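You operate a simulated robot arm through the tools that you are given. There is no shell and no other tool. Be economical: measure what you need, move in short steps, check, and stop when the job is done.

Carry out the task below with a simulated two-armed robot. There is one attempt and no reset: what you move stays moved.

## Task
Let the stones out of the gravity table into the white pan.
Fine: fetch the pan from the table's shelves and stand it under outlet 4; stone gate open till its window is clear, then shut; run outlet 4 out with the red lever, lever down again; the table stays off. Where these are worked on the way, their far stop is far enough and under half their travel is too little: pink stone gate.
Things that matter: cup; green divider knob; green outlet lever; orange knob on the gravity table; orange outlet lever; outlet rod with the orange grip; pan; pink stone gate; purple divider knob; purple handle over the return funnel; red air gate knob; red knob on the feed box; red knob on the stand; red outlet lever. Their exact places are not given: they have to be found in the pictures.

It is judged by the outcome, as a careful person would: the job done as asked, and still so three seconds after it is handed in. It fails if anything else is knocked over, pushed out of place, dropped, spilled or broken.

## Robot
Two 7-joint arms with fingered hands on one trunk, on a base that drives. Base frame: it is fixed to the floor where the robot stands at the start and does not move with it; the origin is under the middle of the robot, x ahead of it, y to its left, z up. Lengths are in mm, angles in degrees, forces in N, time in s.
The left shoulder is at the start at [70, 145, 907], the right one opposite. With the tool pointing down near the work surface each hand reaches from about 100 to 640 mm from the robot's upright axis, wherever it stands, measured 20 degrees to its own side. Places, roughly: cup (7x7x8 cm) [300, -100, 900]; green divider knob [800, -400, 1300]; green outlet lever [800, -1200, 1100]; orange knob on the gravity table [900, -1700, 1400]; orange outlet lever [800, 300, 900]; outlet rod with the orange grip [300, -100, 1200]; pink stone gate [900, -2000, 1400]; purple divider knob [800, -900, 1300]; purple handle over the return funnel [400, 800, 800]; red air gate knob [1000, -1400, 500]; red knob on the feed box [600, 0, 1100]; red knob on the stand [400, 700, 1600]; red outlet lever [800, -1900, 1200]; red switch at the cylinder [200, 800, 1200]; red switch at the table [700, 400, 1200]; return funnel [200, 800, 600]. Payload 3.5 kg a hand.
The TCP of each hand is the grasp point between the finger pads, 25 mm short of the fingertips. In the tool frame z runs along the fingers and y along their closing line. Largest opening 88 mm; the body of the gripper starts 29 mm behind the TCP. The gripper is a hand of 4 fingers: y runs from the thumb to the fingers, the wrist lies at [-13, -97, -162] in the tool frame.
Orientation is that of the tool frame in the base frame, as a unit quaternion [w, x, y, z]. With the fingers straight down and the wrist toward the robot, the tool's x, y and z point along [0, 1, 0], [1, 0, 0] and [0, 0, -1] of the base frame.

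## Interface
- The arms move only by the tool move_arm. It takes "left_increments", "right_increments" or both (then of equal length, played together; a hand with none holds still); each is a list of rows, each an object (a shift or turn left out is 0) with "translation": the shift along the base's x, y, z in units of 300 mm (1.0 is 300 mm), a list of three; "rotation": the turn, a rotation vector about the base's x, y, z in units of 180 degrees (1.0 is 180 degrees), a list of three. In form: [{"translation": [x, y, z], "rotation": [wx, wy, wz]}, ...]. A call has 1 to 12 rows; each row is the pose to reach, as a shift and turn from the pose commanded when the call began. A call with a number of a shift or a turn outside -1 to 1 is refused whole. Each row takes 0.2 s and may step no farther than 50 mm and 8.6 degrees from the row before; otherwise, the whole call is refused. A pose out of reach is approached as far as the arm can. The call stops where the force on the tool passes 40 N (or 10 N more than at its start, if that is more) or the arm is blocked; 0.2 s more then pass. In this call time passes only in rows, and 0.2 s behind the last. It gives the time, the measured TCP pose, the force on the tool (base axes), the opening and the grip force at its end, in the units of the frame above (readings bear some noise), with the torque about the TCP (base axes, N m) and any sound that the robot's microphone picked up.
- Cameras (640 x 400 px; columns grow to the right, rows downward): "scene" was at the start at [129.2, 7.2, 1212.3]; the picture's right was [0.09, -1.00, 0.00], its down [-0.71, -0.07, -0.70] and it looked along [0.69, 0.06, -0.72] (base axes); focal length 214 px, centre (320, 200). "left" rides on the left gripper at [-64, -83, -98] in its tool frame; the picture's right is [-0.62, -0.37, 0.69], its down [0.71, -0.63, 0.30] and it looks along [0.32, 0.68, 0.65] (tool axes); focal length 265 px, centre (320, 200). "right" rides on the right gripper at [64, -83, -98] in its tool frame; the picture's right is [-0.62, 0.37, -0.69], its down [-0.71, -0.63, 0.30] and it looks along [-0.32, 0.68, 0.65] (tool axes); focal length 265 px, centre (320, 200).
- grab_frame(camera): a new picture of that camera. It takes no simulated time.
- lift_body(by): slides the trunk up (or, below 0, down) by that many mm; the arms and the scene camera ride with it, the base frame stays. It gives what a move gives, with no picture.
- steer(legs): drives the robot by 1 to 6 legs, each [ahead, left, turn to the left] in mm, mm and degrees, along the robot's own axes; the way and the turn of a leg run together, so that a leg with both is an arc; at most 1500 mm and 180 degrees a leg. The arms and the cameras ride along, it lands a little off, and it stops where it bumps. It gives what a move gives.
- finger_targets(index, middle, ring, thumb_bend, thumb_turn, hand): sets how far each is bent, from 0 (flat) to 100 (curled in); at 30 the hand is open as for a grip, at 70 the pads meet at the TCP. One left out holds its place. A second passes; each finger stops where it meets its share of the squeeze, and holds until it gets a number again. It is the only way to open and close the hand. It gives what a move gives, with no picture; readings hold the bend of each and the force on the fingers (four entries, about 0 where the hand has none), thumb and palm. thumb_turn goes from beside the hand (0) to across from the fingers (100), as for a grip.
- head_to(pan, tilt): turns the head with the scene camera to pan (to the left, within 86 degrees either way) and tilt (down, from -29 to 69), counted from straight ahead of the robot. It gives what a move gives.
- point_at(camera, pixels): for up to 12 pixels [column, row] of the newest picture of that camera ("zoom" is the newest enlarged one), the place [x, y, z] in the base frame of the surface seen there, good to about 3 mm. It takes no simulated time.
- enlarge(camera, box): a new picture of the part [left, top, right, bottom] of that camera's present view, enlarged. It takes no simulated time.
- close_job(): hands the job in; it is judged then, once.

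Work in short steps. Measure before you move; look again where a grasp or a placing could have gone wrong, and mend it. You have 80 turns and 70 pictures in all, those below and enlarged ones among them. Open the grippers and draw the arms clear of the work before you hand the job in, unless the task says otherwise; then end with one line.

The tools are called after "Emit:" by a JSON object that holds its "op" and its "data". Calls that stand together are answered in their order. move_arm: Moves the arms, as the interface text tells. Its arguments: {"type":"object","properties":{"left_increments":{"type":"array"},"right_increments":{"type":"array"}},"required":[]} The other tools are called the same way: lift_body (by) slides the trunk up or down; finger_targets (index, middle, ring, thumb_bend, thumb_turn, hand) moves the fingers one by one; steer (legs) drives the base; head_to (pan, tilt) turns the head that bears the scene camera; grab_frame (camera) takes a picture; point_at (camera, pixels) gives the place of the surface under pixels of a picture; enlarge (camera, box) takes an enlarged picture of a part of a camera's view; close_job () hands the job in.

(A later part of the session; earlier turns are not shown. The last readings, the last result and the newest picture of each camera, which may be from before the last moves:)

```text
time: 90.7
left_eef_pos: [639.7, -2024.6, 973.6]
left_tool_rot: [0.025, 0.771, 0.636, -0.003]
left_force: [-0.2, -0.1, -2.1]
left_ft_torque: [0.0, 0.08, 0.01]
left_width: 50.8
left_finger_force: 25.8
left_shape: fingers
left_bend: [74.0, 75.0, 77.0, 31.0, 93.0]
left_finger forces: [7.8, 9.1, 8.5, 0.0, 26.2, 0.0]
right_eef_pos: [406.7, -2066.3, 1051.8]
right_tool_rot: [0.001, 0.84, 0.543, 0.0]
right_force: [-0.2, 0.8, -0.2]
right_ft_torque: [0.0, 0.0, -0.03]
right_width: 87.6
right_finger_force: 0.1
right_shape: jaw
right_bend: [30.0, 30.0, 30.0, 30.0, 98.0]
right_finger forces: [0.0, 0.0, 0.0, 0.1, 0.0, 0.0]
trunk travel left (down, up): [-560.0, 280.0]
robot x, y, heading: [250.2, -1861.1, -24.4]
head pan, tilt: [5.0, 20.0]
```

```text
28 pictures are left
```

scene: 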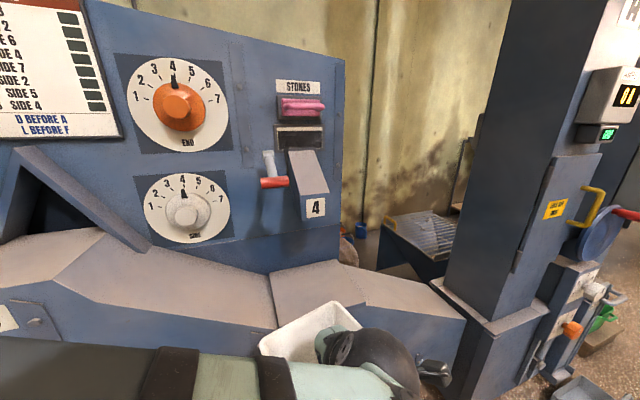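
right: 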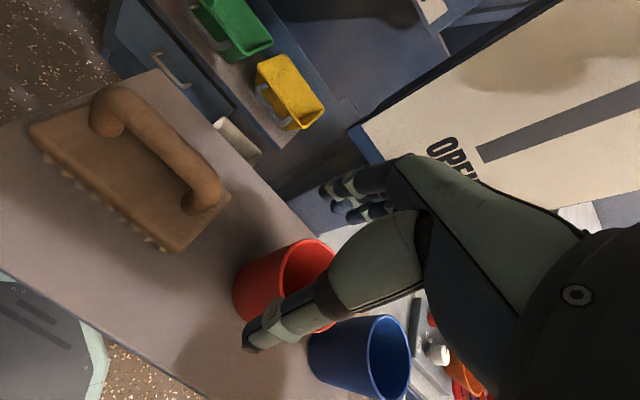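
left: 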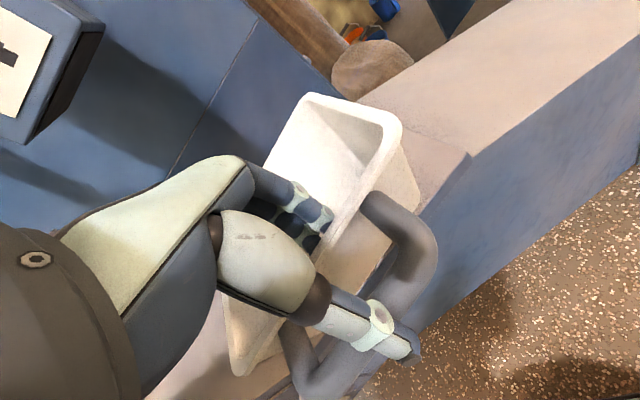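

All clear; pan is above the ledge. Move 90 mm further in, then lower until contact.

Emit:
{"op": "move_arm", "data": {"left_increments": [{"translation": [0.1, 0, 0]}, {"translation": [0.2, -0.005, 0]}, {"translation": [0.3, -0.01, 0]}, {"translation": [0.3, -0.01, -0.03]}, {"translation": [0.3, -0.01, -0.06]}, {"translation": [0.3, -0.01, -0.08]}, {"translation": [0.3, -0.01, -0.1]}, {"translation": [0.3, -0.01, -0.12]}, {"translation": [0.3, -0.01, -0.135]}]}}

Emit:
{"op": "grab_frame", "data": {"camera": "left"}}

```text
time: 92.7
left_eef_pos: [728.5, -2029.0, 935.8]
left_tool_rot: [0.026, 0.771, 0.636, -0.003]
left_force: [0.5, -0.7, 5.2]
left_ft_torque: [0.09, -0.15, -0.01]
left_width: 49.6
left_finger_force: 26.9
left_shape: fingers
left_bend: [75.0, 77.0, 79.0, 30.0, 93.0]
left_finger forces: [6.8, 11.0, 11.8, 0.0, 24.7, 0.0]
right_eef_pos: [404.7, -2065.9, 1052.6]
right_tool_rot: [0.0, 0.84, 0.543, 0.0]
right_force: [-0.7, 0.1, -0.5]
right_ft_torque: [0.0, 0.01, -0.03]
right_width: 87.6
right_finger_force: 0.1
right_shape: jaw
right_bend: [30.0, 30.0, 30.0, 30.0, 98.0]
right_finger forces: [0.0, 0.0, 0.1, 0.0, 0.0, 0.1]
trunk travel left (down, up): [-560.0, 280.0]
robot x, y, heading: [253.0, -1861.7, -24.2]
head pan, tilt: [5.0, 20.0]
```

```text
27 pictures are left
```

left: 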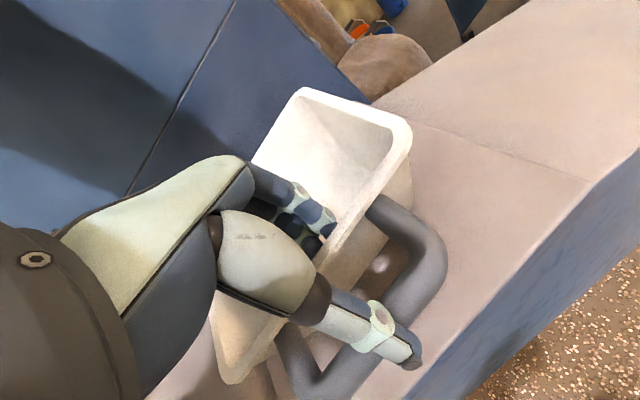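

Contact (+5 N). I check the pan's rim corners before releasing.

Emit:
{"op": "point_at", "data": {"camera": "left", "pixels": [[408, 130], [300, 93], [255, 160], [225, 378], [345, 220], [430, 240], [405, 200]]}}

```text
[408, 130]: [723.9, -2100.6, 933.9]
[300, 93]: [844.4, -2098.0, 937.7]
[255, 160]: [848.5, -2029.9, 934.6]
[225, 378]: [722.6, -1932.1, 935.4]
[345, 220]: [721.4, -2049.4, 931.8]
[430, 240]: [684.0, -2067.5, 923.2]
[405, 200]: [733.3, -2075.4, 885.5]
```

The pan stands flat, centre (785,−2016). Release, raise to the entry height and back out.

Emit:
{"op": "finger_targets", "data": {"hand": "left", "index": 32, "middle": 32, "ring": 32, "thumb_bend": 28, "thumb_turn": 96}}

Emit:
{"op": "move_arm", "data": {"left_increments": [{"translation": [0, 0, 0.04]}, {"translation": [0, 0, 0.08]}, {"translation": [0, 0, 0.125]}]}}

Emit:
{"op": "grab_frame", "data": {"camera": "left"}}

```text
time: 93.7
left_eef_pos: [728.7, -2028.6, 933.5]
left_tool_rot: [0.025, 0.772, 0.636, -0.002]
left_force: [-0.8, 0.0, 0.9]
left_ft_torque: [0.05, 0.04, -0.03]
left_width: 86.3
left_finger_force: 0.4
left_shape: fingers
left_bend: [32.0, 32.0, 32.0, 25.0, 93.0]
left_finger forces: [0.0, 0.0, 0.0, 0.0, 1.1, 0.1]
right_eef_pos: [405.3, -2065.7, 1051.4]
right_tool_rot: [0.0, 0.84, 0.543, 0.0]
right_force: [-0.1, -0.1, -0.2]
right_ft_torque: [0.01, -0.01, 0.0]
right_width: 87.6
right_finger_force: 0.1
right_shape: jaw
right_bend: [30.0, 30.0, 30.0, 30.0, 98.0]
right_finger forces: [0.0, 0.1, 0.0, 0.1, 0.0, 0.0]
trunk travel left (down, up): [-560.0, 280.0]
robot x, y, heading: [246.9, -1858.5, -24.4]
head pan, tilt: [5.0, 20.0]
```

```text
time: 94.5
left_eef_pos: [729.4, -2027.9, 973.3]
left_tool_rot: [0.025, 0.772, 0.635, -0.002]
left_force: [-0.2, 0.2, -0.1]
left_ft_torque: [0.0, -0.02, -0.02]
left_width: 84.8
left_finger_force: 0.2
left_shape: fingers
left_bend: [32.0, 32.0, 32.0, 28.0, 93.0]
left_finger forces: [0.0, 0.0, 0.0, 0.0, 0.0, 0.0]
right_eef_pos: [405.9, -2064.8, 1052.2]
right_tool_rot: [0.0, 0.84, 0.543, 0.001]
right_force: [-0.4, 0.7, -0.1]
right_ft_torque: [-0.03, 0.0, -0.03]
right_width: 87.7
right_finger_force: 0.1
right_shape: jaw
right_bend: [30.0, 30.0, 30.0, 30.0, 98.0]
right_finger forces: [0.0, 0.0, 0.0, 0.1, 0.1, 0.1]
trunk travel left (down, up): [-560.0, 280.0]
robot x, y, heading: [246.5, -1859.1, -24.3]
head pan, tilt: [5.0, 20.0]
```

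```text
26 pictures are left
```

left: 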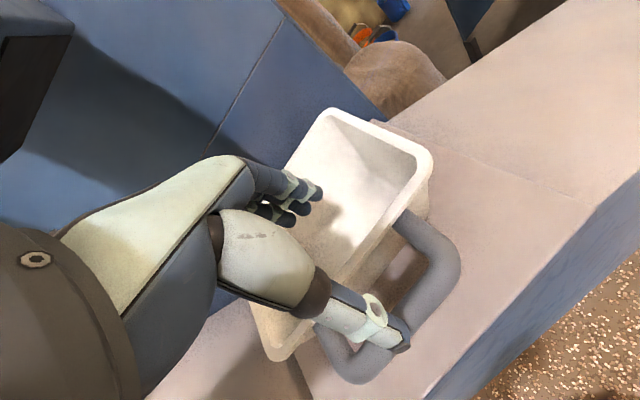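

The fingers are clear of the wall. I raise a bit more, withdraw 200 mm, and look closely at the gate and lever.

Emit:
{"op": "move_arm", "data": {"left_increments": [{"translation": [0, 0, 0.035]}, {"translation": [-0.1, 0, 0.035]}, {"translation": [-0.25, 0.02, 0.035]}, {"translation": [-0.4, 0.04, 0.06]}, {"translation": [-0.55, 0.1, 0.1]}, {"translation": [-0.7, 0.16, 0.15]}]}}

Emit:
{"op": "lift_body", "data": {"by": 100}}

Emit:
{"op": "enlarge", "data": {"camera": "scene", "box": [220, 60, 400, 240]}}

Emit:
{"op": "grab_frame", "data": {"camera": "scene"}}

```text
refused: row 6 steps farther than a row can; nothing moved
```

```text
time: 95.5
left_eef_pos: [723.4, -2025.6, 1038.0]
left_tool_rot: [0.007, 0.774, 0.633, -0.007]
left_force: [-0.8, -0.5, -4.9]
left_ft_torque: [-0.09, 0.1, 0.01]
left_width: 84.6
left_finger_force: 2.3
left_shape: fingers
left_bend: [32.0, 32.0, 32.0, 28.0, 93.0]
left_finger forces: [0.0, 0.1, 0.0, 0.1, 0.0, 4.2]
right_eef_pos: [406.8, -2065.6, 1129.8]
right_tool_rot: [0.0, 0.839, 0.543, 0.001]
right_force: [0.3, -0.2, 0.1]
right_ft_torque: [0.01, 0.01, 0.02]
right_width: 87.8
right_finger_force: 0.1
right_shape: jaw
right_bend: [30.0, 30.0, 30.0, 30.0, 98.0]
right_finger forces: [0.0, 0.0, 0.1, 0.0, 0.0, 0.0]
trunk travel left (down, up): [-638.0, 202.0]
robot x, y, heading: [249.8, -1859.1, -24.2]
head pan, tilt: [5.0, 20.0]
stopped: the force on the tool passed its limit at 54 N (the readings are from after the stop); the commanded pose is now the measured one
```

```text
2.22 times, centred on (310, 150) of scene
```

zoom: 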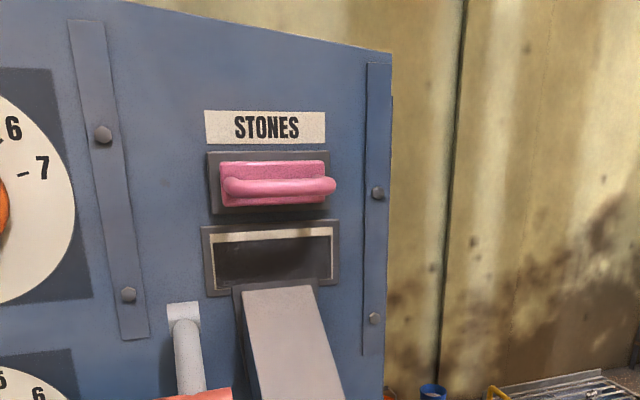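

```text
24 pictures are left
```

scene: 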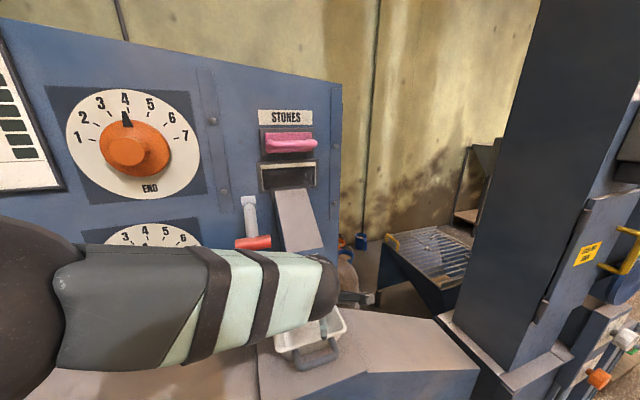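

The batch rolled on after a refused row: the hand lightly touched the spout's underside and stopped. Pan still stands; now I withdraw straight back, slightly down first.

Emit:
{"op": "move_arm", "data": {"left_increments": [{"translation": [-0.02, 0, -0.04]}, {"translation": [-0.15, 0.01, -0.04]}, {"translation": [-0.3, 0.03, -0.04]}, {"translation": [-0.45, 0.06, -0.04]}, {"translation": [-0.58, 0.1, -0.02]}, {"translation": [-0.65, 0.15, 0.08]}, {"translation": [-0.65, 0.18, 0.22]}]}}

```text
time: 97.1
left_eef_pos: [529.8, -1970.4, 1101.4]
left_tool_rot: [0.009, 0.773, 0.634, -0.007]
left_force: [0.5, 0.8, 0.1]
left_ft_torque: [0.0, -0.01, 0.01]
left_width: 85.0
left_finger_force: 0.1
left_shape: fingers
left_bend: [32.0, 32.0, 32.0, 28.0, 93.0]
left_finger forces: [0.1, 0.0, 0.0, 0.1, 0.0, 0.0]
right_eef_pos: [406.4, -2066.0, 1129.7]
right_tool_rot: [0.0, 0.84, 0.543, 0.0]
right_force: [-0.4, 0.7, -0.1]
right_ft_torque: [0.01, -0.02, 0.01]
right_width: 87.7
right_finger_force: 0.1
right_shape: jaw
right_bend: [30.0, 30.0, 30.0, 30.0, 98.0]
right_finger forces: [0.1, 0.1, 0.1, 0.0, 0.1, 0.0]
trunk travel left (down, up): [-638.0, 202.0]
robot x, y, heading: [250.0, -1863.5, -24.4]
head pan, tilt: [5.0, 20.0]
```

Clear of the outlet. I measure the pink handle's bar and plate precisely in the last scene picture.

Emit:
{"op": "point_at", "data": {"camera": "scene", "pixels": [[270, 146], [285, 145], [300, 144], [315, 143], [270, 137], [285, 136], [300, 135], [285, 150], [285, 153], [263, 130], [285, 129], [287, 177]]}}

Emit:
{"op": "lift_body", "data": {"by": 195}}

Emit:
{"op": "finger_targets", "data": {"hand": "left", "index": 52, "middle": 52, "ring": 52, "thumb_bend": 45, "thumb_turn": 98}}

```text
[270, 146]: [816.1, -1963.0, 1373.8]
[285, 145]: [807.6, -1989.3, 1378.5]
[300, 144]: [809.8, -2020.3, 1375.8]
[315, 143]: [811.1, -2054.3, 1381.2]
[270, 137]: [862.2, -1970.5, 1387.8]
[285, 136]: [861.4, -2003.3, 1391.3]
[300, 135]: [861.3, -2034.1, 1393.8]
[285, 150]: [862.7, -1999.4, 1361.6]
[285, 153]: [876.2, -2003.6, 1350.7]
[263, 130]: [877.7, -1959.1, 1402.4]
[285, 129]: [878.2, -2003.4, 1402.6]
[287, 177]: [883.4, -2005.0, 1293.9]
```

```text
time: 99.2
left_eef_pos: [529.8, -1970.4, 1295.9]
left_tool_rot: [0.008, 0.773, 0.635, -0.007]
left_force: [0.1, 0.1, -0.4]
left_ft_torque: [-0.02, -0.01, 0.01]
left_width: 84.8
left_finger_force: 0.0
left_shape: fingers
left_bend: [32.0, 32.0, 32.0, 28.0, 93.0]
left_finger forces: [0.0, 0.0, 0.0, 0.0, 0.0, 0.1]
right_eef_pos: [405.2, -2065.5, 1323.6]
right_tool_rot: [0.001, 0.84, 0.543, 0.0]
right_force: [0.7, 0.0, -0.2]
right_ft_torque: [-0.04, 0.02, -0.01]
right_width: 87.4
right_finger_force: 0.0
right_shape: jaw
right_bend: [30.0, 30.0, 30.0, 30.0, 98.0]
right_finger forces: [0.0, 0.0, 0.0, 0.1, 0.0, 0.1]
trunk travel left (down, up): [-833.0, 7.0]
robot x, y, heading: [247.5, -1860.1, -24.0]
head pan, tilt: [5.0, 20.0]
```

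```text
time: 100.2
left_eef_pos: [529.4, -1971.2, 1295.3]
left_tool_rot: [0.008, 0.773, 0.634, -0.006]
left_force: [0.2, 0.1, 0.8]
left_ft_torque: [-0.02, 0.04, 0.0]
left_width: 45.6
left_finger_force: 0.1
left_shape: fingers
left_bend: [52.0, 52.0, 52.0, 45.0, 97.0]
left_finger forces: [0.0, 0.0, 0.0, 0.0, 0.0, 0.0]
right_eef_pos: [405.6, -2066.1, 1325.1]
right_tool_rot: [0.0, 0.84, 0.543, 0.0]
right_force: [-0.9, -0.1, -0.4]
right_ft_torque: [-0.02, 0.0, -0.02]
right_width: 87.9
right_finger_force: 0.1
right_shape: jaw
right_bend: [30.0, 30.0, 30.0, 30.0, 98.0]
right_finger forces: [0.0, 0.0, 0.0, 0.0, 0.0, 0.1]
trunk travel left (down, up): [-833.0, 7.0]
robot x, y, heading: [244.9, -1858.7, -24.3]
head pan, tilt: [5.0, 20.0]
```

The bar is at x≈816, z≈1376, y −1960…−2060, plate at x 861. I bring the left hand up and just in front of and above it, yaw square and pitched ~20°.

Emit:
{"op": "move_arm", "data": {"left_increments": [{"translation": [0.05, -0.02, 0.12], "rotation": [-0.003, -0.028, 0.016]}, {"translation": [0.12, -0.04, 0.25], "rotation": [-0.006, -0.055, 0.032]}, {"translation": [0.23, -0.06, 0.37], "rotation": [-0.009, -0.083, 0.047]}, {"translation": [0.35, -0.08, 0.44], "rotation": [-0.011, -0.111, 0.063]}, {"translation": [0.48, -0.1, 0.44], "rotation": [-0.011, -0.111, 0.063]}, {"translation": [0.6, -0.12, 0.44], "rotation": [-0.011, -0.111, 0.063]}, {"translation": [0.7, -0.125, 0.44], "rotation": [-0.011, -0.111, 0.063]}]}}

Emit:
{"op": "grab_frame", "data": {"camera": "left"}}

```text
time: 101.8
left_eef_pos: [744.7, -2009.1, 1428.1]
left_tool_rot: [0.131, 0.697, 0.695, 0.117]
left_force: [0.1, 0.5, 0.0]
left_ft_torque: [0.03, 0.0, -0.03]
left_width: 45.4
left_finger_force: 0.0
left_shape: fingers
left_bend: [52.0, 52.0, 52.0, 45.0, 97.0]
left_finger forces: [0.0, 0.1, 0.1, 0.0, 0.0, 0.1]
left hand out of reach, approached as far as the arm can: row 2, 3, 4
right_eef_pos: [406.6, -2067.6, 1323.1]
right_tool_rot: [0.0, 0.84, 0.542, 0.0]
right_force: [-0.3, -0.5, 0.1]
right_ft_torque: [0.05, 0.01, -0.01]
right_width: 87.3
right_finger_force: 0.2
right_shape: jaw
right_bend: [30.0, 30.0, 30.0, 30.0, 98.0]
right_finger forces: [0.0, 0.1, 0.1, 0.0, 0.1, 0.1]
trunk travel left (down, up): [-833.0, 7.0]
robot x, y, heading: [251.0, -1860.6, -24.2]
head pan, tilt: [5.0, 20.0]
```

```text
23 pictures are left
```

left: 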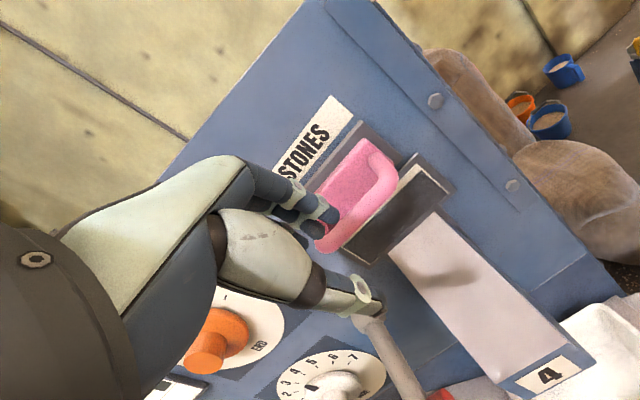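

In view: pink handle ahead, window dark. Move forward over the bar and lower so the fingers go behind it.

Emit:
{"op": "move_arm", "data": {"left_increments": [{"translation": [0.12, 0, 0.01]}, {"translation": [0.22, 0, 0.01]}, {"translation": [0.22, 0, -0.05]}, {"translation": [0.22, 0, -0.1]}, {"translation": [0.22, 0, -0.14]}, {"translation": [0.22, 0, -0.18]}]}}

Emit:
{"op": "grab_frame", "data": {"camera": "left"}}

```text
time: 103.2
left_eef_pos: [805.7, -2009.2, 1372.3]
left_tool_rot: [0.133, 0.697, 0.695, 0.117]
left_force: [1.1, 0.8, 0.5]
left_ft_torque: [0.02, 0.0, 0.0]
left_width: 45.4
left_finger_force: 0.4
left_shape: fingers
left_bend: [52.0, 52.0, 52.0, 45.0, 97.0]
left_finger forces: [0.3, 0.1, 0.0, 0.0, 0.1, 0.1]
right_eef_pos: [405.0, -2066.1, 1324.7]
right_tool_rot: [0.0, 0.84, 0.543, 0.001]
right_force: [-0.2, -0.6, -0.9]
right_ft_torque: [0.02, 0.01, 0.02]
right_width: 87.4
right_finger_force: 0.0
right_shape: jaw
right_bend: [30.0, 30.0, 30.0, 30.0, 98.0]
right_finger forces: [0.1, 0.0, 0.0, 0.0, 0.0, 0.0]
trunk travel left (down, up): [-833.0, 7.0]
robot x, y, heading: [246.5, -1861.0, -24.3]
head pan, tilt: [5.0, 20.0]
```

```text
22 pictures are left
```

left: 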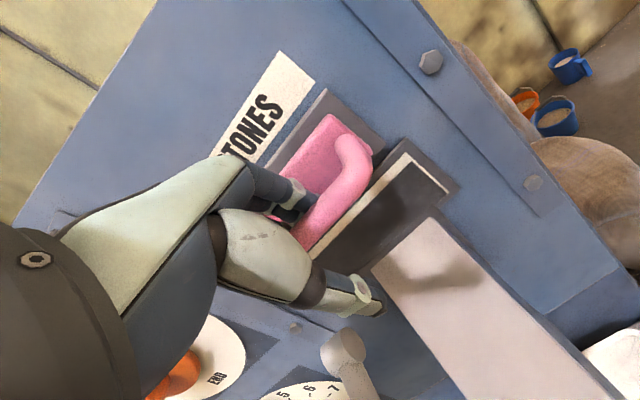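

The bar is straddled. I close to cage it and pull 60 mm toward the robot.

Emit:
{"op": "finger_targets", "data": {"hand": "left", "index": 72, "middle": 72, "ring": 72, "thumb_bend": 68}}

Emit:
{"op": "move_arm", "data": {"left_increments": [{"translation": [-0.05, 0, 0]}, {"translation": [-0.1, 0, 0]}, {"translation": [-0.15, 0, 0]}, {"translation": [-0.2, 0, 0]}]}}

Emit:
{"op": "grab_frame", "data": {"camera": "left"}}

```text
time: 104.2
left_eef_pos: [805.7, -2009.5, 1371.1]
left_tool_rot: [0.131, 0.696, 0.696, 0.117]
left_force: [1.4, 0.0, 0.3]
left_ft_torque: [0.0, 0.0, -0.01]
left_width: 0.0
left_finger_force: 0.6
left_shape: fingers
left_bend: [72.0, 72.0, 72.0, 68.0, 100.0]
left_finger forces: [1.4, 0.0, 0.1, 0.1, 0.0, 0.0]
right_eef_pos: [405.8, -2066.6, 1324.0]
right_tool_rot: [0.0, 0.84, 0.543, 0.0]
right_force: [0.5, 0.0, 0.1]
right_ft_torque: [-0.01, -0.02, -0.01]
right_width: 87.9
right_finger_force: 0.1
right_shape: jaw
right_bend: [30.0, 30.0, 30.0, 30.0, 98.0]
right_finger forces: [0.0, 0.0, 0.1, 0.0, 0.0, 0.0]
trunk travel left (down, up): [-833.0, 7.0]
robot x, y, heading: [251.8, -1861.7, -24.3]
head pan, tilt: [5.0, 20.0]
```

```text
time: 105.2
left_eef_pos: [748.0, -2009.7, 1373.0]
left_tool_rot: [0.132, 0.697, 0.696, 0.117]
left_force: [2.0, 0.3, -2.3]
left_ft_torque: [-0.01, 0.04, 0.02]
left_width: 0.0
left_finger_force: 1.9
left_shape: fingers
left_bend: [72.0, 72.0, 72.0, 68.0, 100.0]
left_finger forces: [2.0, 0.0, 0.7, 0.0, 0.0, 0.1]
right_eef_pos: [405.0, -2065.5, 1324.4]
right_tool_rot: [0.0, 0.839, 0.544, 0.001]
right_force: [0.1, 0.1, 0.2]
right_ft_torque: [0.01, -0.03, 0.0]
right_width: 87.4
right_finger_force: 0.1
right_shape: jaw
right_bend: [30.0, 30.0, 30.0, 30.0, 98.0]
right_finger forces: [0.0, 0.0, 0.0, 0.1, 0.0, 0.1]
trunk travel left (down, up): [-833.0, 7.0]
robot x, y, heading: [249.3, -1862.8, -24.3]
head pan, tilt: [5.0, 20.0]
```

```text
21 pictures are left
```

left: 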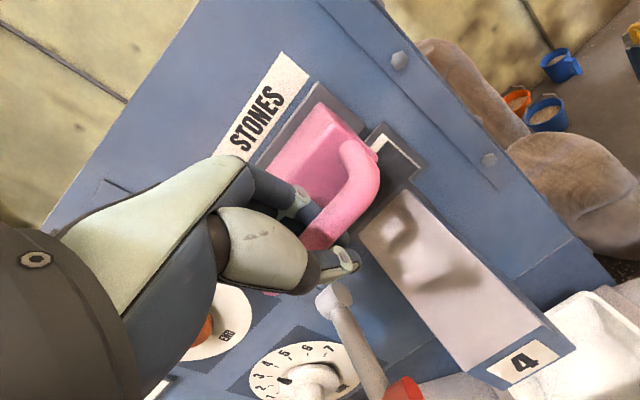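

The gate slides out. Keep pulling to its far stop.

Emit:
{"op": "move_arm", "data": {"left_increments": [{"translation": [-0.05, 0, 0]}, {"translation": [-0.1, 0, 0]}, {"translation": [-0.15, 0, 0]}, {"translation": [-0.2, 0, 0]}, {"translation": [-0.25, 0, 0]}, {"translation": [-0.3, 0, 0]}]}}

Emit:
{"op": "grab_frame", "data": {"camera": "left"}}

```text
time: 106.0
left_eef_pos: [725.3, -2009.0, 1372.1]
left_tool_rot: [0.135, 0.691, 0.7, 0.117]
left_force: [37.6, -4.4, 0.5]
left_ft_torque: [0.0, 0.11, -0.39]
left_width: 12.6
left_finger_force: 18.8
left_shape: fingers
left_bend: [71.0, 65.0, 61.0, 68.0, 100.0]
left_finger forces: [16.3, 8.3, 12.8, 0.0, 0.0, 0.1]
right_eef_pos: [418.8, -2067.9, 1322.1]
right_tool_rot: [-0.004, 0.84, 0.542, -0.003]
right_force: [-1.4, 0.1, 0.3]
right_ft_torque: [0.02, -0.02, 0.02]
right_width: 87.6
right_finger_force: 0.0
right_shape: jaw
right_bend: [30.0, 30.0, 30.0, 30.0, 98.0]
right_finger forces: [0.0, 0.0, 0.0, 0.0, 0.0, 0.1]
trunk travel left (down, up): [-833.0, 7.0]
robot x, y, heading: [250.2, -1859.0, -24.1]
head pan, tilt: [5.0, 20.0]
stopped in row 4 (left hand): the force on the tool passed its limit at 43 N (the readings are from after the stop); the commanded pose is now the measured one
```

```text
20 pictures are left
```

left: 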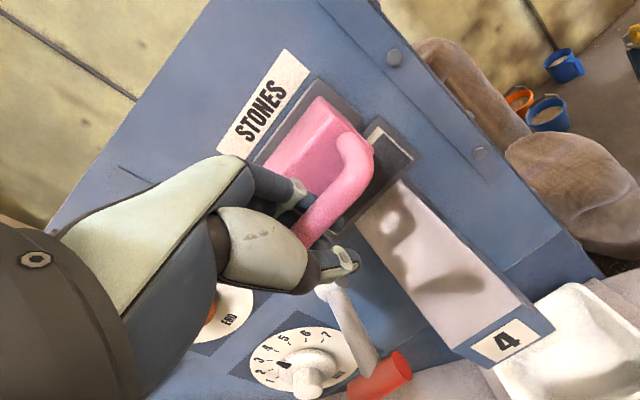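

The far stop is reached (43 N). I ease off a little, and look at the window from the scene camera.

Emit:
{"op": "move_arm", "data": {"left_increments": [{"translation": [0.01, 0, 0]}, {"translation": [0.015, 0, 0]}, {"translation": [0.015, 0, 0]}, {"translation": [0.015, 0, 0]}, {"translation": [0.015, 0, 0]}, {"translation": [0.015, 0, 0]}]}}

Emit:
{"op": "grab_frame", "data": {"camera": "scene"}}

Emit:
{"op": "enlarge", "data": {"camera": "left", "box": [300, 80, 480, 240]}}

```text
time: 107.4
left_eef_pos: [725.2, -2008.3, 1371.8]
left_tool_rot: [0.135, 0.693, 0.699, 0.117]
left_force: [30.8, -3.8, 2.9]
left_ft_torque: [0.02, 0.06, -0.27]
left_width: 12.2
left_finger_force: 16.1
left_shape: fingers
left_bend: [71.0, 65.0, 62.0, 68.0, 100.0]
left_finger forces: [14.7, 6.7, 10.4, 0.0, 0.0, 0.0]
right_eef_pos: [419.3, -2066.7, 1322.2]
right_tool_rot: [-0.002, 0.84, 0.543, -0.004]
right_force: [0.6, 0.7, -0.2]
right_ft_torque: [0.03, 0.0, 0.02]
right_width: 87.4
right_finger_force: 0.1
right_shape: jaw
right_bend: [30.0, 30.0, 30.0, 30.0, 98.0]
right_finger forces: [0.0, 0.1, 0.1, 0.0, 0.0, 0.0]
trunk travel left (down, up): [-833.0, 7.0]
robot x, y, heading: [246.2, -1862.7, -24.2]
head pan, tilt: [5.0, 20.0]
```

```text
19 pictures are left
```

scene: 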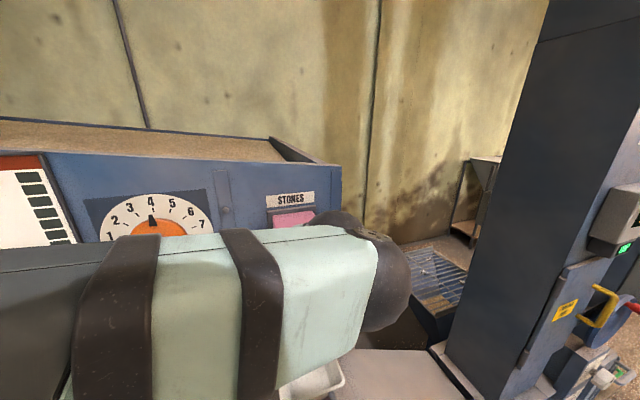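

```text
2.50 times, centred on (390, 160) of left
```

zoom: 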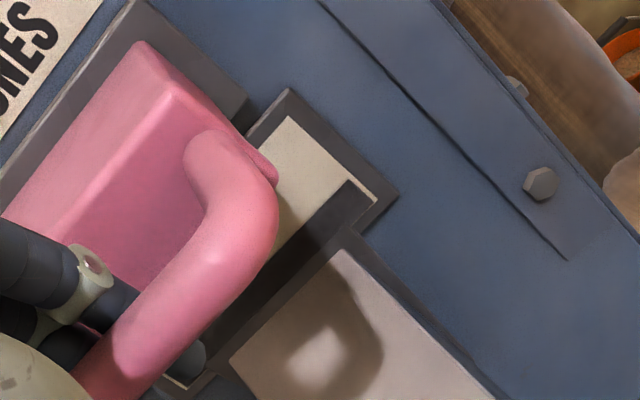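

The window's dark stone level is falling (about 40 % left). I wait a few seconds with the gate held open.

Emit:
{"op": "move_arm", "data": {"left_increments": [{"translation": [0.02, 0, 0]}, {"translation": [0.02, 0, 0]}, {"translation": [0.02, 0, 0]}, {"translation": [0.02, 0, 0]}, {"translation": [0.02, 0, 0]}, {"translation": [0.02, 0, 0]}, {"translation": [0.02, 0, 0]}, {"translation": [0.02, 0, 0]}, {"translation": [0.02, 0, 0]}, {"translation": [0.02, 0, 0]}, {"translation": [0.02, 0, 0]}, {"translation": [0.02, 0, 0]}]}}

Emit:
{"op": "enlarge", "data": {"camera": "left", "box": [300, 80, 480, 240]}}

```text
time: 110.0
left_eef_pos: [729.1, -2008.3, 1372.7]
left_tool_rot: [0.134, 0.694, 0.698, 0.117]
left_force: [22.2, -2.7, -3.2]
left_ft_torque: [-0.06, 0.1, -0.22]
left_width: 8.8
left_finger_force: 10.8
left_shape: fingers
left_bend: [71.0, 71.0, 65.0, 68.0, 100.0]
left_finger forces: [10.6, 4.0, 7.5, 0.1, 0.1, 0.0]
right_eef_pos: [416.4, -2067.8, 1321.8]
right_tool_rot: [-0.002, 0.84, 0.543, -0.003]
right_force: [0.0, 1.2, -0.3]
right_ft_torque: [0.01, 0.0, 0.01]
right_width: 87.7
right_finger_force: 0.1
right_shape: jaw
right_bend: [30.0, 30.0, 30.0, 30.0, 98.0]
right_finger forces: [0.0, 0.0, 0.0, 0.1, 0.0, 0.0]
trunk travel left (down, up): [-833.0, 7.0]
robot x, y, heading: [246.8, -1859.9, -24.0]
head pan, tilt: [5.0, 20.0]
```

```text
2.50 times, centred on (390, 160) of left
```

zoom: 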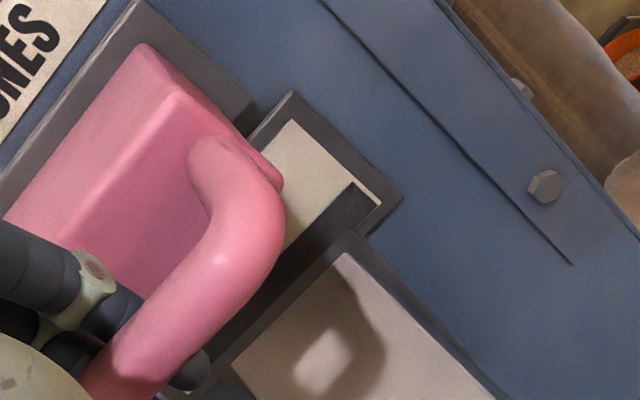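

The dark strip seems nearly unchanged; it could be residue or shadow. I wait again and compare.

Emit:
{"op": "move_arm", "data": {"left_increments": [{"translation": [0.01, 0, 0]}, {"translation": [0.01, 0, 0]}, {"translation": [0.01, 0, 0]}, {"translation": [0.01, 0, 0]}, {"translation": [0.01, 0, 0]}, {"translation": [0.01, 0, 0]}, {"translation": [0.01, 0, 0]}, {"translation": [0.01, 0, 0]}, {"translation": [0.01, 0, 0]}, {"translation": [0.01, 0, 0]}, {"translation": [0.01, 0, 0]}, {"translation": [0.01, 0, 0]}]}}

Emit:
{"op": "enlarge", "data": {"camera": "left", "box": [330, 110, 430, 220]}}

Emit:
{"op": "point_at", "data": {"camera": "zoom", "pixels": [[300, 180], [340, 190], [320, 240], [360, 230], [250, 280], [280, 290], [380, 250], [200, 330]]}}

```text
time: 112.6
left_eef_pos: [729.9, -2008.5, 1372.2]
left_tool_rot: [0.135, 0.695, 0.697, 0.116]
left_force: [15.7, -3.0, -9.2]
left_ft_torque: [-0.1, 0.16, -0.13]
left_width: 6.5
left_finger_force: 9.1
left_shape: fingers
left_bend: [71.0, 71.0, 67.0, 68.0, 100.0]
left_finger forces: [8.4, 2.9, 7.0, 0.0, 0.0, 0.0]
right_eef_pos: [413.6, -2067.2, 1323.7]
right_tool_rot: [-0.003, 0.84, 0.543, -0.002]
right_force: [0.2, -0.4, -0.5]
right_ft_torque: [0.02, -0.02, -0.02]
right_width: 87.4
right_finger_force: 0.1
right_shape: jaw
right_bend: [30.0, 30.0, 30.0, 30.0, 98.0]
right_finger forces: [0.1, 0.0, 0.0, 0.1, 0.1, 0.0]
trunk travel left (down, up): [-833.0, 7.0]
robot x, y, heading: [250.9, -1863.9, -24.1]
head pan, tilt: [5.0, 20.0]
```

```text
3.64 times, centred on (380, 165) of left
```

zoom: 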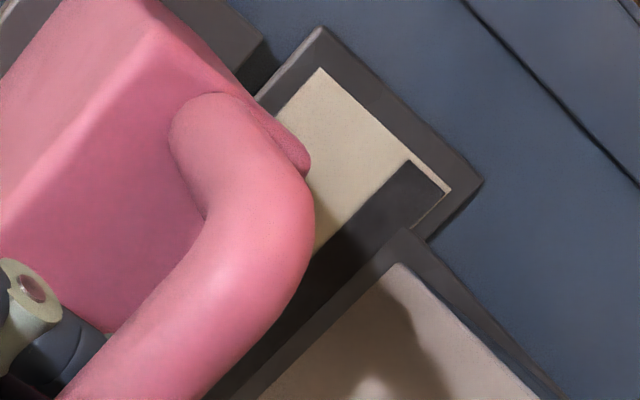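

```text
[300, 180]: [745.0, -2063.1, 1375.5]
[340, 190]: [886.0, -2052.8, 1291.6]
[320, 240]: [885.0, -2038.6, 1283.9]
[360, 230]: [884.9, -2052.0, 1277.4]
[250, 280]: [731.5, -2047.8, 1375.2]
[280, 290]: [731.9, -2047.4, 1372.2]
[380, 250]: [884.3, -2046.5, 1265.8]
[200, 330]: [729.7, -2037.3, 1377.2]
```

The level hasn't moved for 5 s, so I need a clearer view. The gate has no spring (2 N while sliding), so I open the fingers, raise the hand and draw it aside to look at the window.

Emit:
{"op": "finger_targets", "data": {"hand": "left", "index": 45, "middle": 45, "ring": 45, "thumb_bend": 42}}

Emit:
{"op": "move_arm", "data": {"left_increments": [{"translation": [0, 0, 0.08]}, {"translation": [0, 0, 0.18]}, {"translation": [-0.12, 0.05, 0.2]}, {"translation": [-0.26, 0.1, 0.2]}, {"translation": [-0.4, 0.15, 0.2]}]}}

Emit:
{"op": "grab_frame", "data": {"camera": "left"}}

```text
time: 113.6
left_eef_pos: [720.4, -2006.0, 1378.7]
left_tool_rot: [0.139, 0.693, 0.697, 0.119]
left_force: [-0.4, 0.4, -0.2]
left_ft_torque: [0.0, 0.04, -0.02]
left_width: 55.3
left_finger_force: 0.0
left_shape: fingers
left_bend: [45.0, 45.0, 45.0, 42.0, 97.0]
left_finger forces: [0.0, 0.1, 0.0, 0.1, 0.1, 0.0]
right_eef_pos: [404.9, -2066.9, 1324.9]
right_tool_rot: [0.001, 0.839, 0.543, 0.0]
right_force: [-0.3, 0.3, -0.3]
right_ft_torque: [0.0, -0.04, -0.03]
right_width: 87.7
right_finger_force: 0.1
right_shape: jaw
right_bend: [30.0, 30.0, 30.0, 30.0, 98.0]
right_finger forces: [0.0, 0.0, 0.0, 0.1, 0.1, 0.0]
trunk travel left (down, up): [-833.0, 7.0]
robot x, y, heading: [250.8, -1855.6, -24.2]
head pan, tilt: [5.0, 20.0]
```

```text
time: 114.8
left_eef_pos: [658.6, -1992.0, 1395.8]
left_tool_rot: [0.138, 0.694, 0.697, 0.119]
left_force: [-0.1, -0.6, 0.8]
left_ft_torque: [0.0, 0.01, 0.0]
left_width: 55.2
left_finger_force: 0.1
left_shape: fingers
left_bend: [45.0, 45.0, 45.0, 42.0, 97.0]
left_finger forces: [0.0, 0.1, 0.0, 0.0, 0.1, 0.0]
left hand out of reach, approached as far as the arm can: row 4, 5
right_eef_pos: [405.7, -2067.2, 1324.2]
right_tool_rot: [0.001, 0.84, 0.543, 0.0]
right_force: [-0.1, 0.1, 0.1]
right_ft_torque: [-0.01, -0.02, 0.02]
right_width: 87.6
right_finger_force: 0.1
right_shape: jaw
right_bend: [30.0, 30.0, 30.0, 30.0, 98.0]
right_finger forces: [0.1, 0.0, 0.0, 0.1, 0.0, 0.0]
trunk travel left (down, up): [-833.0, 7.0]
robot x, y, heading: [247.9, -1861.6, -24.5]
head pan, tilt: [5.0, 20.0]
```

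```text
15 pictures are left
```

left: 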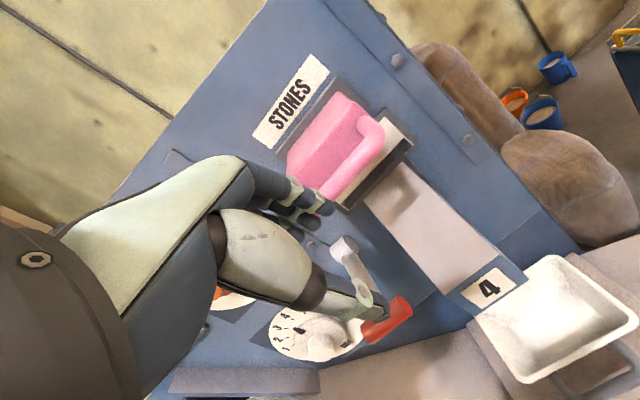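

Gate stays open. Now the scene camera's view of the window.

Emit:
{"op": "enlarge", "data": {"camera": "left", "box": [330, 100, 450, 230]}}

Emit:
{"op": "head_to", "data": {"pan": 5, "tilt": 22}}

Emit:
{"op": "grab_frame", "data": {"camera": "scene"}}

```text
3.08 times, centred on (390, 165) of left
```

zoom: 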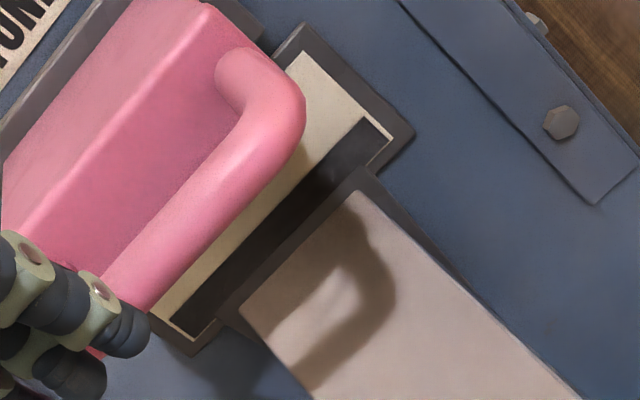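

```text
time: 115.4
left_eef_pos: [660.0, -1992.7, 1397.0]
left_tool_rot: [0.138, 0.693, 0.697, 0.119]
left_force: [0.4, 0.4, -0.2]
left_ft_torque: [-0.01, 0.01, -0.01]
left_width: 55.7
left_finger_force: 0.0
left_shape: fingers
left_bend: [45.0, 45.0, 45.0, 42.0, 97.0]
left_finger forces: [0.0, 0.1, 0.0, 0.0, 0.1, 0.0]
right_eef_pos: [406.8, -2066.5, 1324.4]
right_tool_rot: [-0.001, 0.84, 0.543, 0.0]
right_force: [0.0, 0.2, -0.2]
right_ft_torque: [0.05, 0.0, 0.04]
right_width: 87.7
right_finger_force: 0.1
right_shape: jaw
right_bend: [30.0, 30.0, 30.0, 30.0, 98.0]
right_finger forces: [0.1, 0.0, 0.0, 0.0, 0.0, 0.0]
trunk travel left (down, up): [-833.0, 7.0]
robot x, y, heading: [250.9, -1860.5, -24.4]
head pan, tilt: [5.0, 22.0]
```

```text
13 pictures are left
```

scene: 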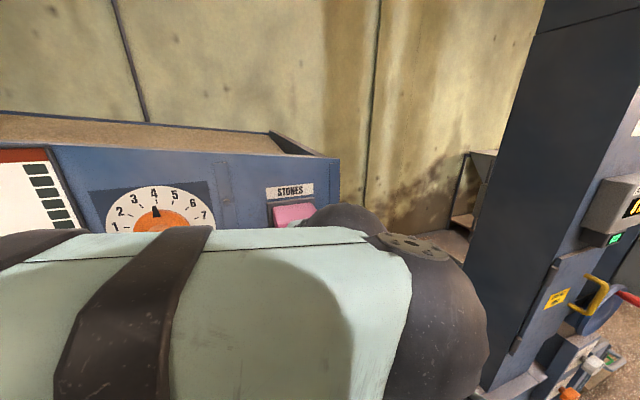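

The level has stalled at about 28 %. I wait while moving the hand down/back to the lever's height, then look again.

Emit:
{"op": "move_arm", "data": {"left_increments": [{"translation": [-0.1, 0.03, -0.05]}, {"translation": [-0.2, 0.06, -0.12]}, {"translation": [-0.25, 0.1, -0.22]}, {"translation": [-0.25, 0.12, -0.32]}, {"translation": [-0.25, 0.12, -0.42]}]}}

Emit:
{"op": "grab_frame", "data": {"camera": "scene"}}

```text
time: 116.5
left_eef_pos: [588.6, -1958.2, 1299.5]
left_tool_rot: [0.141, 0.69, 0.702, 0.11]
left_force: [-1.0, 0.5, 0.2]
left_ft_torque: [0.0, -0.01, 0.02]
left_width: 55.5
left_finger_force: 0.0
left_shape: fingers
left_bend: [45.0, 45.0, 45.0, 42.0, 97.0]
left_finger forces: [0.0, 0.0, 0.0, 0.0, 0.1, 0.1]
left hand out of reach, approached as far as the arm can: row 1, 2, 3, 4
right_eef_pos: [404.7, -2065.6, 1320.4]
right_tool_rot: [0.008, 0.832, 0.555, -0.012]
right_force: [-1.6, -2.9, -0.6]
right_ft_torque: [0.22, -0.24, 0.28]
right_width: 88.0
right_finger_force: 0.2
right_shape: jaw
right_bend: [30.0, 30.0, 30.0, 30.0, 98.0]
right_finger forces: [0.1, 0.0, 0.0, 0.0, 0.1, 0.0]
trunk travel left (down, up): [-833.0, 7.0]
robot x, y, heading: [249.7, -1860.9, -24.0]
head pan, tilt: [5.0, 22.0]
stopped in row 5 (right hand): the force on the tool passed its limit at 74 N (the readings are from after the stop); the commanded pose is now the measured one
```

```text
12 pictures are left
```

scene: 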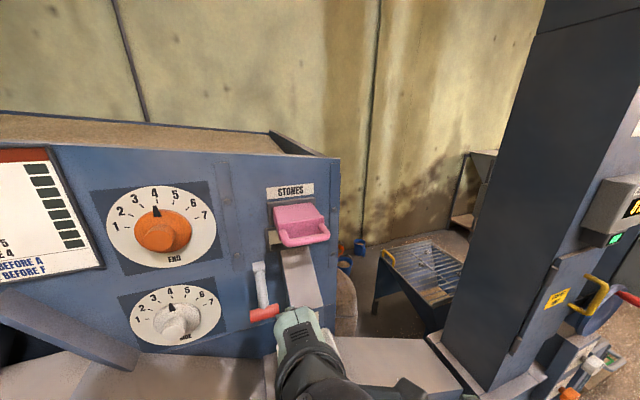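

The hands touched each other; I lower the right hand out of the way, and look at the window with the left camera.

Emit:
{"op": "move_arm", "data": {"right_increments": [{"translation": [0, -0.06, -0.1]}, {"translation": [0, -0.12, -0.2]}, {"translation": [0, -0.18, -0.33]}, {"translation": [0, -0.24, -0.46]}, {"translation": [0, -0.27, -0.6]}, {"translation": [0, -0.3, -0.75]}]}}

Emit:
{"op": "grab_frame", "data": {"camera": "left"}}

```text
time: 117.9
left_eef_pos: [590.0, -1965.1, 1298.9]
left_tool_rot: [0.138, 0.69, 0.701, 0.112]
left_force: [1.2, -0.5, 0.1]
left_ft_torque: [0.01, 0.03, -0.02]
left_width: 55.6
left_finger_force: 0.0
left_shape: fingers
left_bend: [45.0, 45.0, 45.0, 42.0, 97.0]
left_finger forces: [0.1, 0.0, 0.0, 0.1, 0.1, 0.0]
right_eef_pos: [537.5, -2214.6, 1097.1]
right_tool_rot: [0.005, 0.832, 0.554, -0.012]
right_force: [-0.2, -0.7, 0.1]
right_ft_torque: [0.0, -0.02, 0.02]
right_width: 87.8
right_finger_force: 0.0
right_shape: jaw
right_bend: [30.0, 30.0, 30.0, 30.0, 98.0]
right_finger forces: [0.1, 0.0, 0.1, 0.0, 0.0, 0.0]
right hand out of reach, approached as far as the arm can: row 1, 2, 3, 4, 5, 6
trunk travel left (down, up): [-833.0, 7.0]
robot x, y, heading: [252.8, -1862.1, -24.5]
head pan, tilt: [5.0, 22.0]
```

```text
11 pictures are left
```

left: 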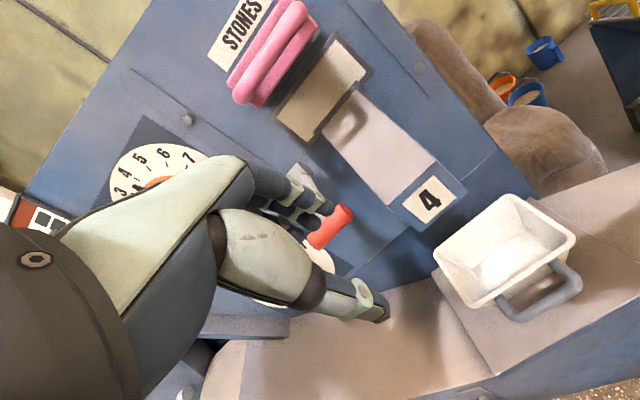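

From lower down the window looks cream throughout, i.e. clear — the dark strip was the recess/bottom edge seen from above. One enlargement to confirm.

Emit:
{"op": "enlarge", "data": {"camera": "left", "box": [250, 10, 400, 160]}}

Emit:
{"op": "point_at", "data": {"camera": "left", "pixels": [[275, 55], [300, 20], [255, 95], [340, 215], [315, 245], [328, 230], [345, 50], [300, 120]]}}

```text
2.67 times, centred on (325, 85) of left
```

zoom: 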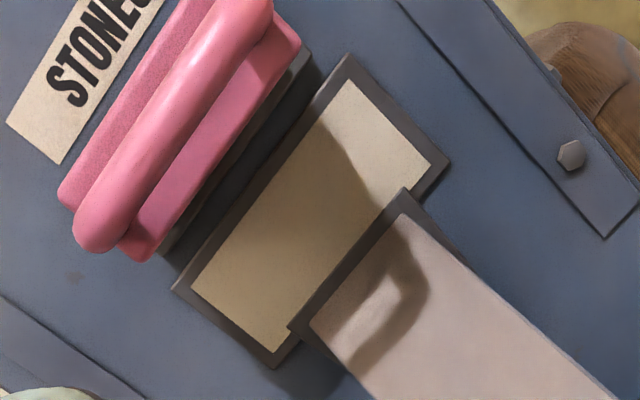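

```text
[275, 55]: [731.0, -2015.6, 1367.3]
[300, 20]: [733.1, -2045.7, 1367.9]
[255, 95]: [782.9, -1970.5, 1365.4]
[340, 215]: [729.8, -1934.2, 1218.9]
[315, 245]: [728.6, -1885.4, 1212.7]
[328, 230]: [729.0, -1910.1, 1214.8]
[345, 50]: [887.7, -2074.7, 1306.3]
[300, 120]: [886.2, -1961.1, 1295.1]
```

Now the window is fully clear. I curl the fingers into a fist and push the bar (x≈731, z≈1370) back in to shut the gate.

Emit:
{"op": "finger_targets", "data": {"hand": "left", "index": 72, "middle": 72, "ring": 72, "thumb_bend": 68}}

Emit:
{"op": "move_arm", "data": {"left_increments": [{"translation": [0.05, -0.04, 0.08]}, {"translation": [0.1, -0.08, 0.16]}, {"translation": [0.2, -0.14, 0.225]}, {"translation": [0.3, -0.14, 0.225]}, {"translation": [0.38, -0.14, 0.225]}, {"translation": [0.45, -0.14, 0.225]}, {"translation": [0.52, -0.14, 0.225]}, {"translation": [0.58, -0.14, 0.225]}, {"translation": [0.63, -0.14, 0.225]}, {"translation": [0.68, -0.14, 0.225]}, {"translation": [0.72, -0.14, 0.225]}]}}

Emit:
{"op": "grab_frame", "data": {"camera": "left"}}

```text
time: 118.9
left_eef_pos: [589.5, -1958.9, 1298.7]
left_tool_rot: [0.14, 0.69, 0.702, 0.11]
left_force: [0.1, -0.8, -0.5]
left_ft_torque: [0.03, 0.0, -0.02]
left_width: 0.0
left_finger_force: 0.0
left_shape: fingers
left_bend: [72.0, 72.0, 72.0, 68.0, 100.0]
left_finger forces: [0.0, 0.0, 0.0, 0.0, 0.1, 0.0]
right_eef_pos: [537.3, -2209.3, 1100.2]
right_tool_rot: [0.008, 0.832, 0.555, -0.012]
right_force: [-0.4, -0.4, -0.1]
right_ft_torque: [0.02, 0.02, 0.01]
right_width: 87.8
right_finger_force: 0.0
right_shape: jaw
right_bend: [30.0, 30.0, 30.0, 30.0, 98.0]
right_finger forces: [0.0, 0.0, 0.0, 0.0, 0.0, 0.0]
trunk travel left (down, up): [-833.0, 7.0]
robot x, y, heading: [251.6, -1860.0, -24.0]
head pan, tilt: [5.0, 22.0]
```

```text
time: 121.3
left_eef_pos: [791.4, -2002.7, 1370.9]
left_tool_rot: [0.142, 0.691, 0.7, 0.113]
left_force: [-23.9, 2.2, 4.2]
left_ft_torque: [0.06, -0.29, 0.38]
left_width: 0.0
left_finger_force: 12.7
left_shape: fingers
left_bend: [72.0, 73.0, 73.0, 68.0, 100.0]
left_finger forces: [0.7, 17.8, 6.7, 0.1, 0.0, 0.1]
left hand out of reach, approached as far as the arm can: row 2
right_eef_pos: [528.3, -2209.8, 1103.8]
right_tool_rot: [0.011, 0.832, 0.554, -0.009]
right_force: [0.9, -0.2, 0.6]
right_ft_torque: [-0.01, 0.01, -0.02]
right_width: 87.8
right_finger_force: 0.1
right_shape: jaw
right_bend: [30.0, 30.0, 30.0, 30.0, 98.0]
right_finger forces: [0.0, 0.0, 0.0, 0.0, 0.1, 0.0]
trunk travel left (down, up): [-833.0, 7.0]
robot x, y, heading: [250.5, -1858.3, -24.3]
head pan, tilt: [5.0, 22.0]
```

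```text
9 pictures are left
```

left: 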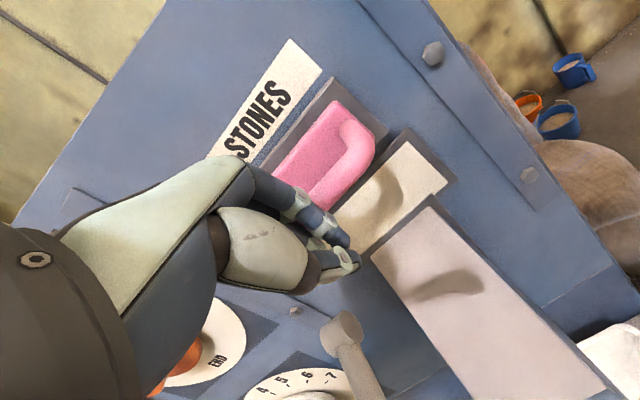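

The gate is pushed home with 24 N. I check bar and plate depth against the original (bar front ≈810, plate 861).

Emit:
{"op": "point_at", "data": {"camera": "left", "pixels": [[360, 150], [345, 180], [320, 125], [300, 155], [370, 135], [400, 190]]}}

```text
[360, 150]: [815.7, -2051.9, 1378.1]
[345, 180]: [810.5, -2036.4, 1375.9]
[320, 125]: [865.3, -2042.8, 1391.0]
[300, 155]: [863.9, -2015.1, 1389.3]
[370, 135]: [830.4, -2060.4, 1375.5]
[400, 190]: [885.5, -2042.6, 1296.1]
```

The gate is shut (bar 811, plate 864 as at first). Next the lever: I'll turn the hand −90° so it can close along the red grip's ends from above. First draw back, then rotate.

Emit:
{"op": "move_arm", "data": {"left_increments": [{"translation": [-0.1, 0, 0]}, {"translation": [-0.2, 0.05, 0]}, {"translation": [-0.33, 0.12, -0.02]}]}}

Emit:
{"op": "move_arm", "data": {"left_increments": [{"translation": [0, 0.03, 0], "rotation": [0.0084, 0.0067, -0.0415]}, {"translation": [0, 0.06, 0], "rotation": [0.0168, 0.0133, -0.083]}, {"translation": [0, 0.09, 0], "rotation": [0.0253, 0.02, -0.1245]}, {"translation": [0, 0.12, 0], "rotation": [0.0337, 0.0267, -0.166]}, {"translation": [0, 0.15, 0], "rotation": [0.0421, 0.0333, -0.2075]}, {"translation": [0, 0.18, -0.02], "rotation": [0.0505, 0.04, -0.249]}, {"translation": [0, 0.2, -0.05], "rotation": [0.0589, 0.0467, -0.2905]}, {"translation": [0, 0.21, -0.08], "rotation": [0.0673, 0.0533, -0.332]}, {"translation": [0, 0.21, -0.12], "rotation": [0.0758, 0.06, -0.3735]}, {"translation": [0, 0.21, -0.15], "rotation": [0.0842, 0.0667, -0.415]}, {"translation": [0, 0.21, -0.18], "rotation": [0.0926, 0.0733, -0.4565]}, {"translation": [0, 0.21, -0.2], "rotation": [0.101, 0.08, -0.498]}]}}

Emit:
{"op": "finger_targets", "data": {"hand": "left", "index": 30, "middle": 30, "ring": 30, "thumb_bend": 30, "thumb_turn": 98}}

Emit:
{"op": "grab_frame", "data": {"camera": "left"}}

```text
time: 122.1
left_eef_pos: [707.8, -1963.0, 1364.7]
left_tool_rot: [0.142, 0.689, 0.702, 0.111]
left_force: [-0.6, 0.1, -0.8]
left_ft_torque: [-0.03, 0.02, 0.0]
left_width: 0.0
left_finger_force: 0.1
left_shape: fingers
left_bend: [72.0, 72.0, 72.0, 68.0, 100.0]
left_finger forces: [0.0, 0.0, 0.0, 0.0, 0.0, 0.0]
right_eef_pos: [536.3, -2207.5, 1102.6]
right_tool_rot: [0.009, 0.832, 0.555, -0.011]
right_force: [-1.3, 0.3, 0.3]
right_ft_torque: [-0.04, -0.03, -0.03]
right_width: 88.0
right_finger_force: 0.0
right_shape: jaw
right_bend: [30.0, 30.0, 30.0, 30.0, 98.0]
right_finger forces: [0.0, 0.0, 0.0, 0.0, 0.0, 0.0]
trunk travel left (down, up): [-833.0, 7.0]
robot x, y, heading: [250.6, -1863.0, -24.3]
head pan, tilt: [5.0, 22.0]
```

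```text
time: 124.7
left_eef_pos: [706.9, -1904.1, 1301.1]
left_tool_rot: [-0.003, 1.0, 0.001, 0.0]
left_force: [0.2, 0.3, 0.1]
left_ft_torque: [-0.01, 0.01, 0.02]
left_width: 0.1
left_finger_force: 0.0
left_shape: fingers
left_bend: [72.0, 72.0, 72.0, 68.0, 100.0]
left_finger forces: [0.1, 0.0, 0.1, 0.0, 0.0, 0.2]
right_eef_pos: [537.4, -2210.1, 1099.7]
right_tool_rot: [0.006, 0.832, 0.555, -0.011]
right_force: [0.4, -0.7, 0.1]
right_ft_torque: [-0.01, -0.03, -0.02]
right_width: 88.0
right_finger_force: 0.1
right_shape: jaw
right_bend: [30.0, 30.0, 30.0, 30.0, 98.0]
right_finger forces: [0.1, 0.1, 0.0, 0.0, 0.0, 0.0]
trunk travel left (down, up): [-833.0, 7.0]
robot x, y, heading: [250.5, -1861.5, -24.3]
head pan, tilt: [5.0, 22.0]
```

```text
time: 125.7
left_eef_pos: [705.3, -1902.6, 1301.2]
left_tool_rot: [-0.003, 1.0, 0.001, 0.001]
left_force: [0.7, 0.5, -0.6]
left_ft_torque: [0.0, 0.02, 0.0]
left_width: 84.6
left_finger_force: 0.0
left_shape: fingers
left_bend: [30.0, 30.0, 30.0, 30.0, 96.0]
left_finger forces: [0.0, 0.0, 0.0, 0.0, 0.0, 0.0]
right_eef_pos: [538.6, -2210.3, 1100.8]
right_tool_rot: [0.008, 0.832, 0.554, -0.011]
right_force: [0.0, -0.7, -0.1]
right_ft_torque: [0.01, 0.01, 0.01]
right_width: 87.9
right_finger_force: 0.0
right_shape: jaw
right_bend: [30.0, 30.0, 30.0, 30.0, 98.0]
right_finger forces: [0.0, 0.0, 0.1, 0.1, 0.0, 0.1]
trunk travel left (down, up): [-833.0, 7.0]
robot x, y, heading: [251.9, -1860.8, -24.4]
head pan, tilt: [5.0, 22.0]
```

```text
8 pictures are left
```

left: 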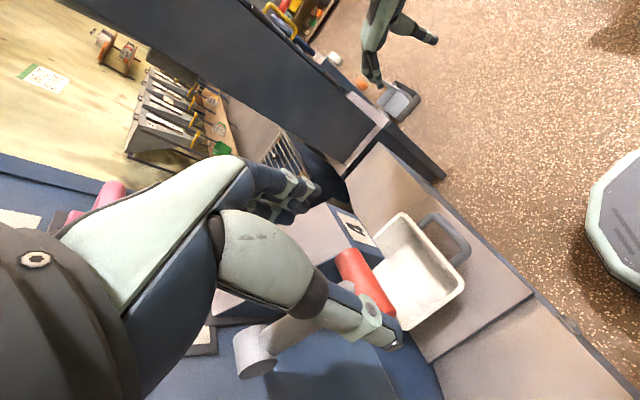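

The hand points down above the red grip (seen at (345,255)–(385,310)). I measure its ends.

Emit:
{"op": "point_at", "data": {"camera": "left", "pixels": [[348, 256], [360, 270], [372, 285], [340, 268], [355, 250], [255, 350], [300, 330], [240, 365]]}}

```text
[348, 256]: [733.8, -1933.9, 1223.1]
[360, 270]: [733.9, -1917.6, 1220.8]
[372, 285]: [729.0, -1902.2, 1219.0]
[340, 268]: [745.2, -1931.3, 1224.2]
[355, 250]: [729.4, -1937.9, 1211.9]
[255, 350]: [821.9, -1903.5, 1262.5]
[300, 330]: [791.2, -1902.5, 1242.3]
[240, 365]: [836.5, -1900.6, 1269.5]
```

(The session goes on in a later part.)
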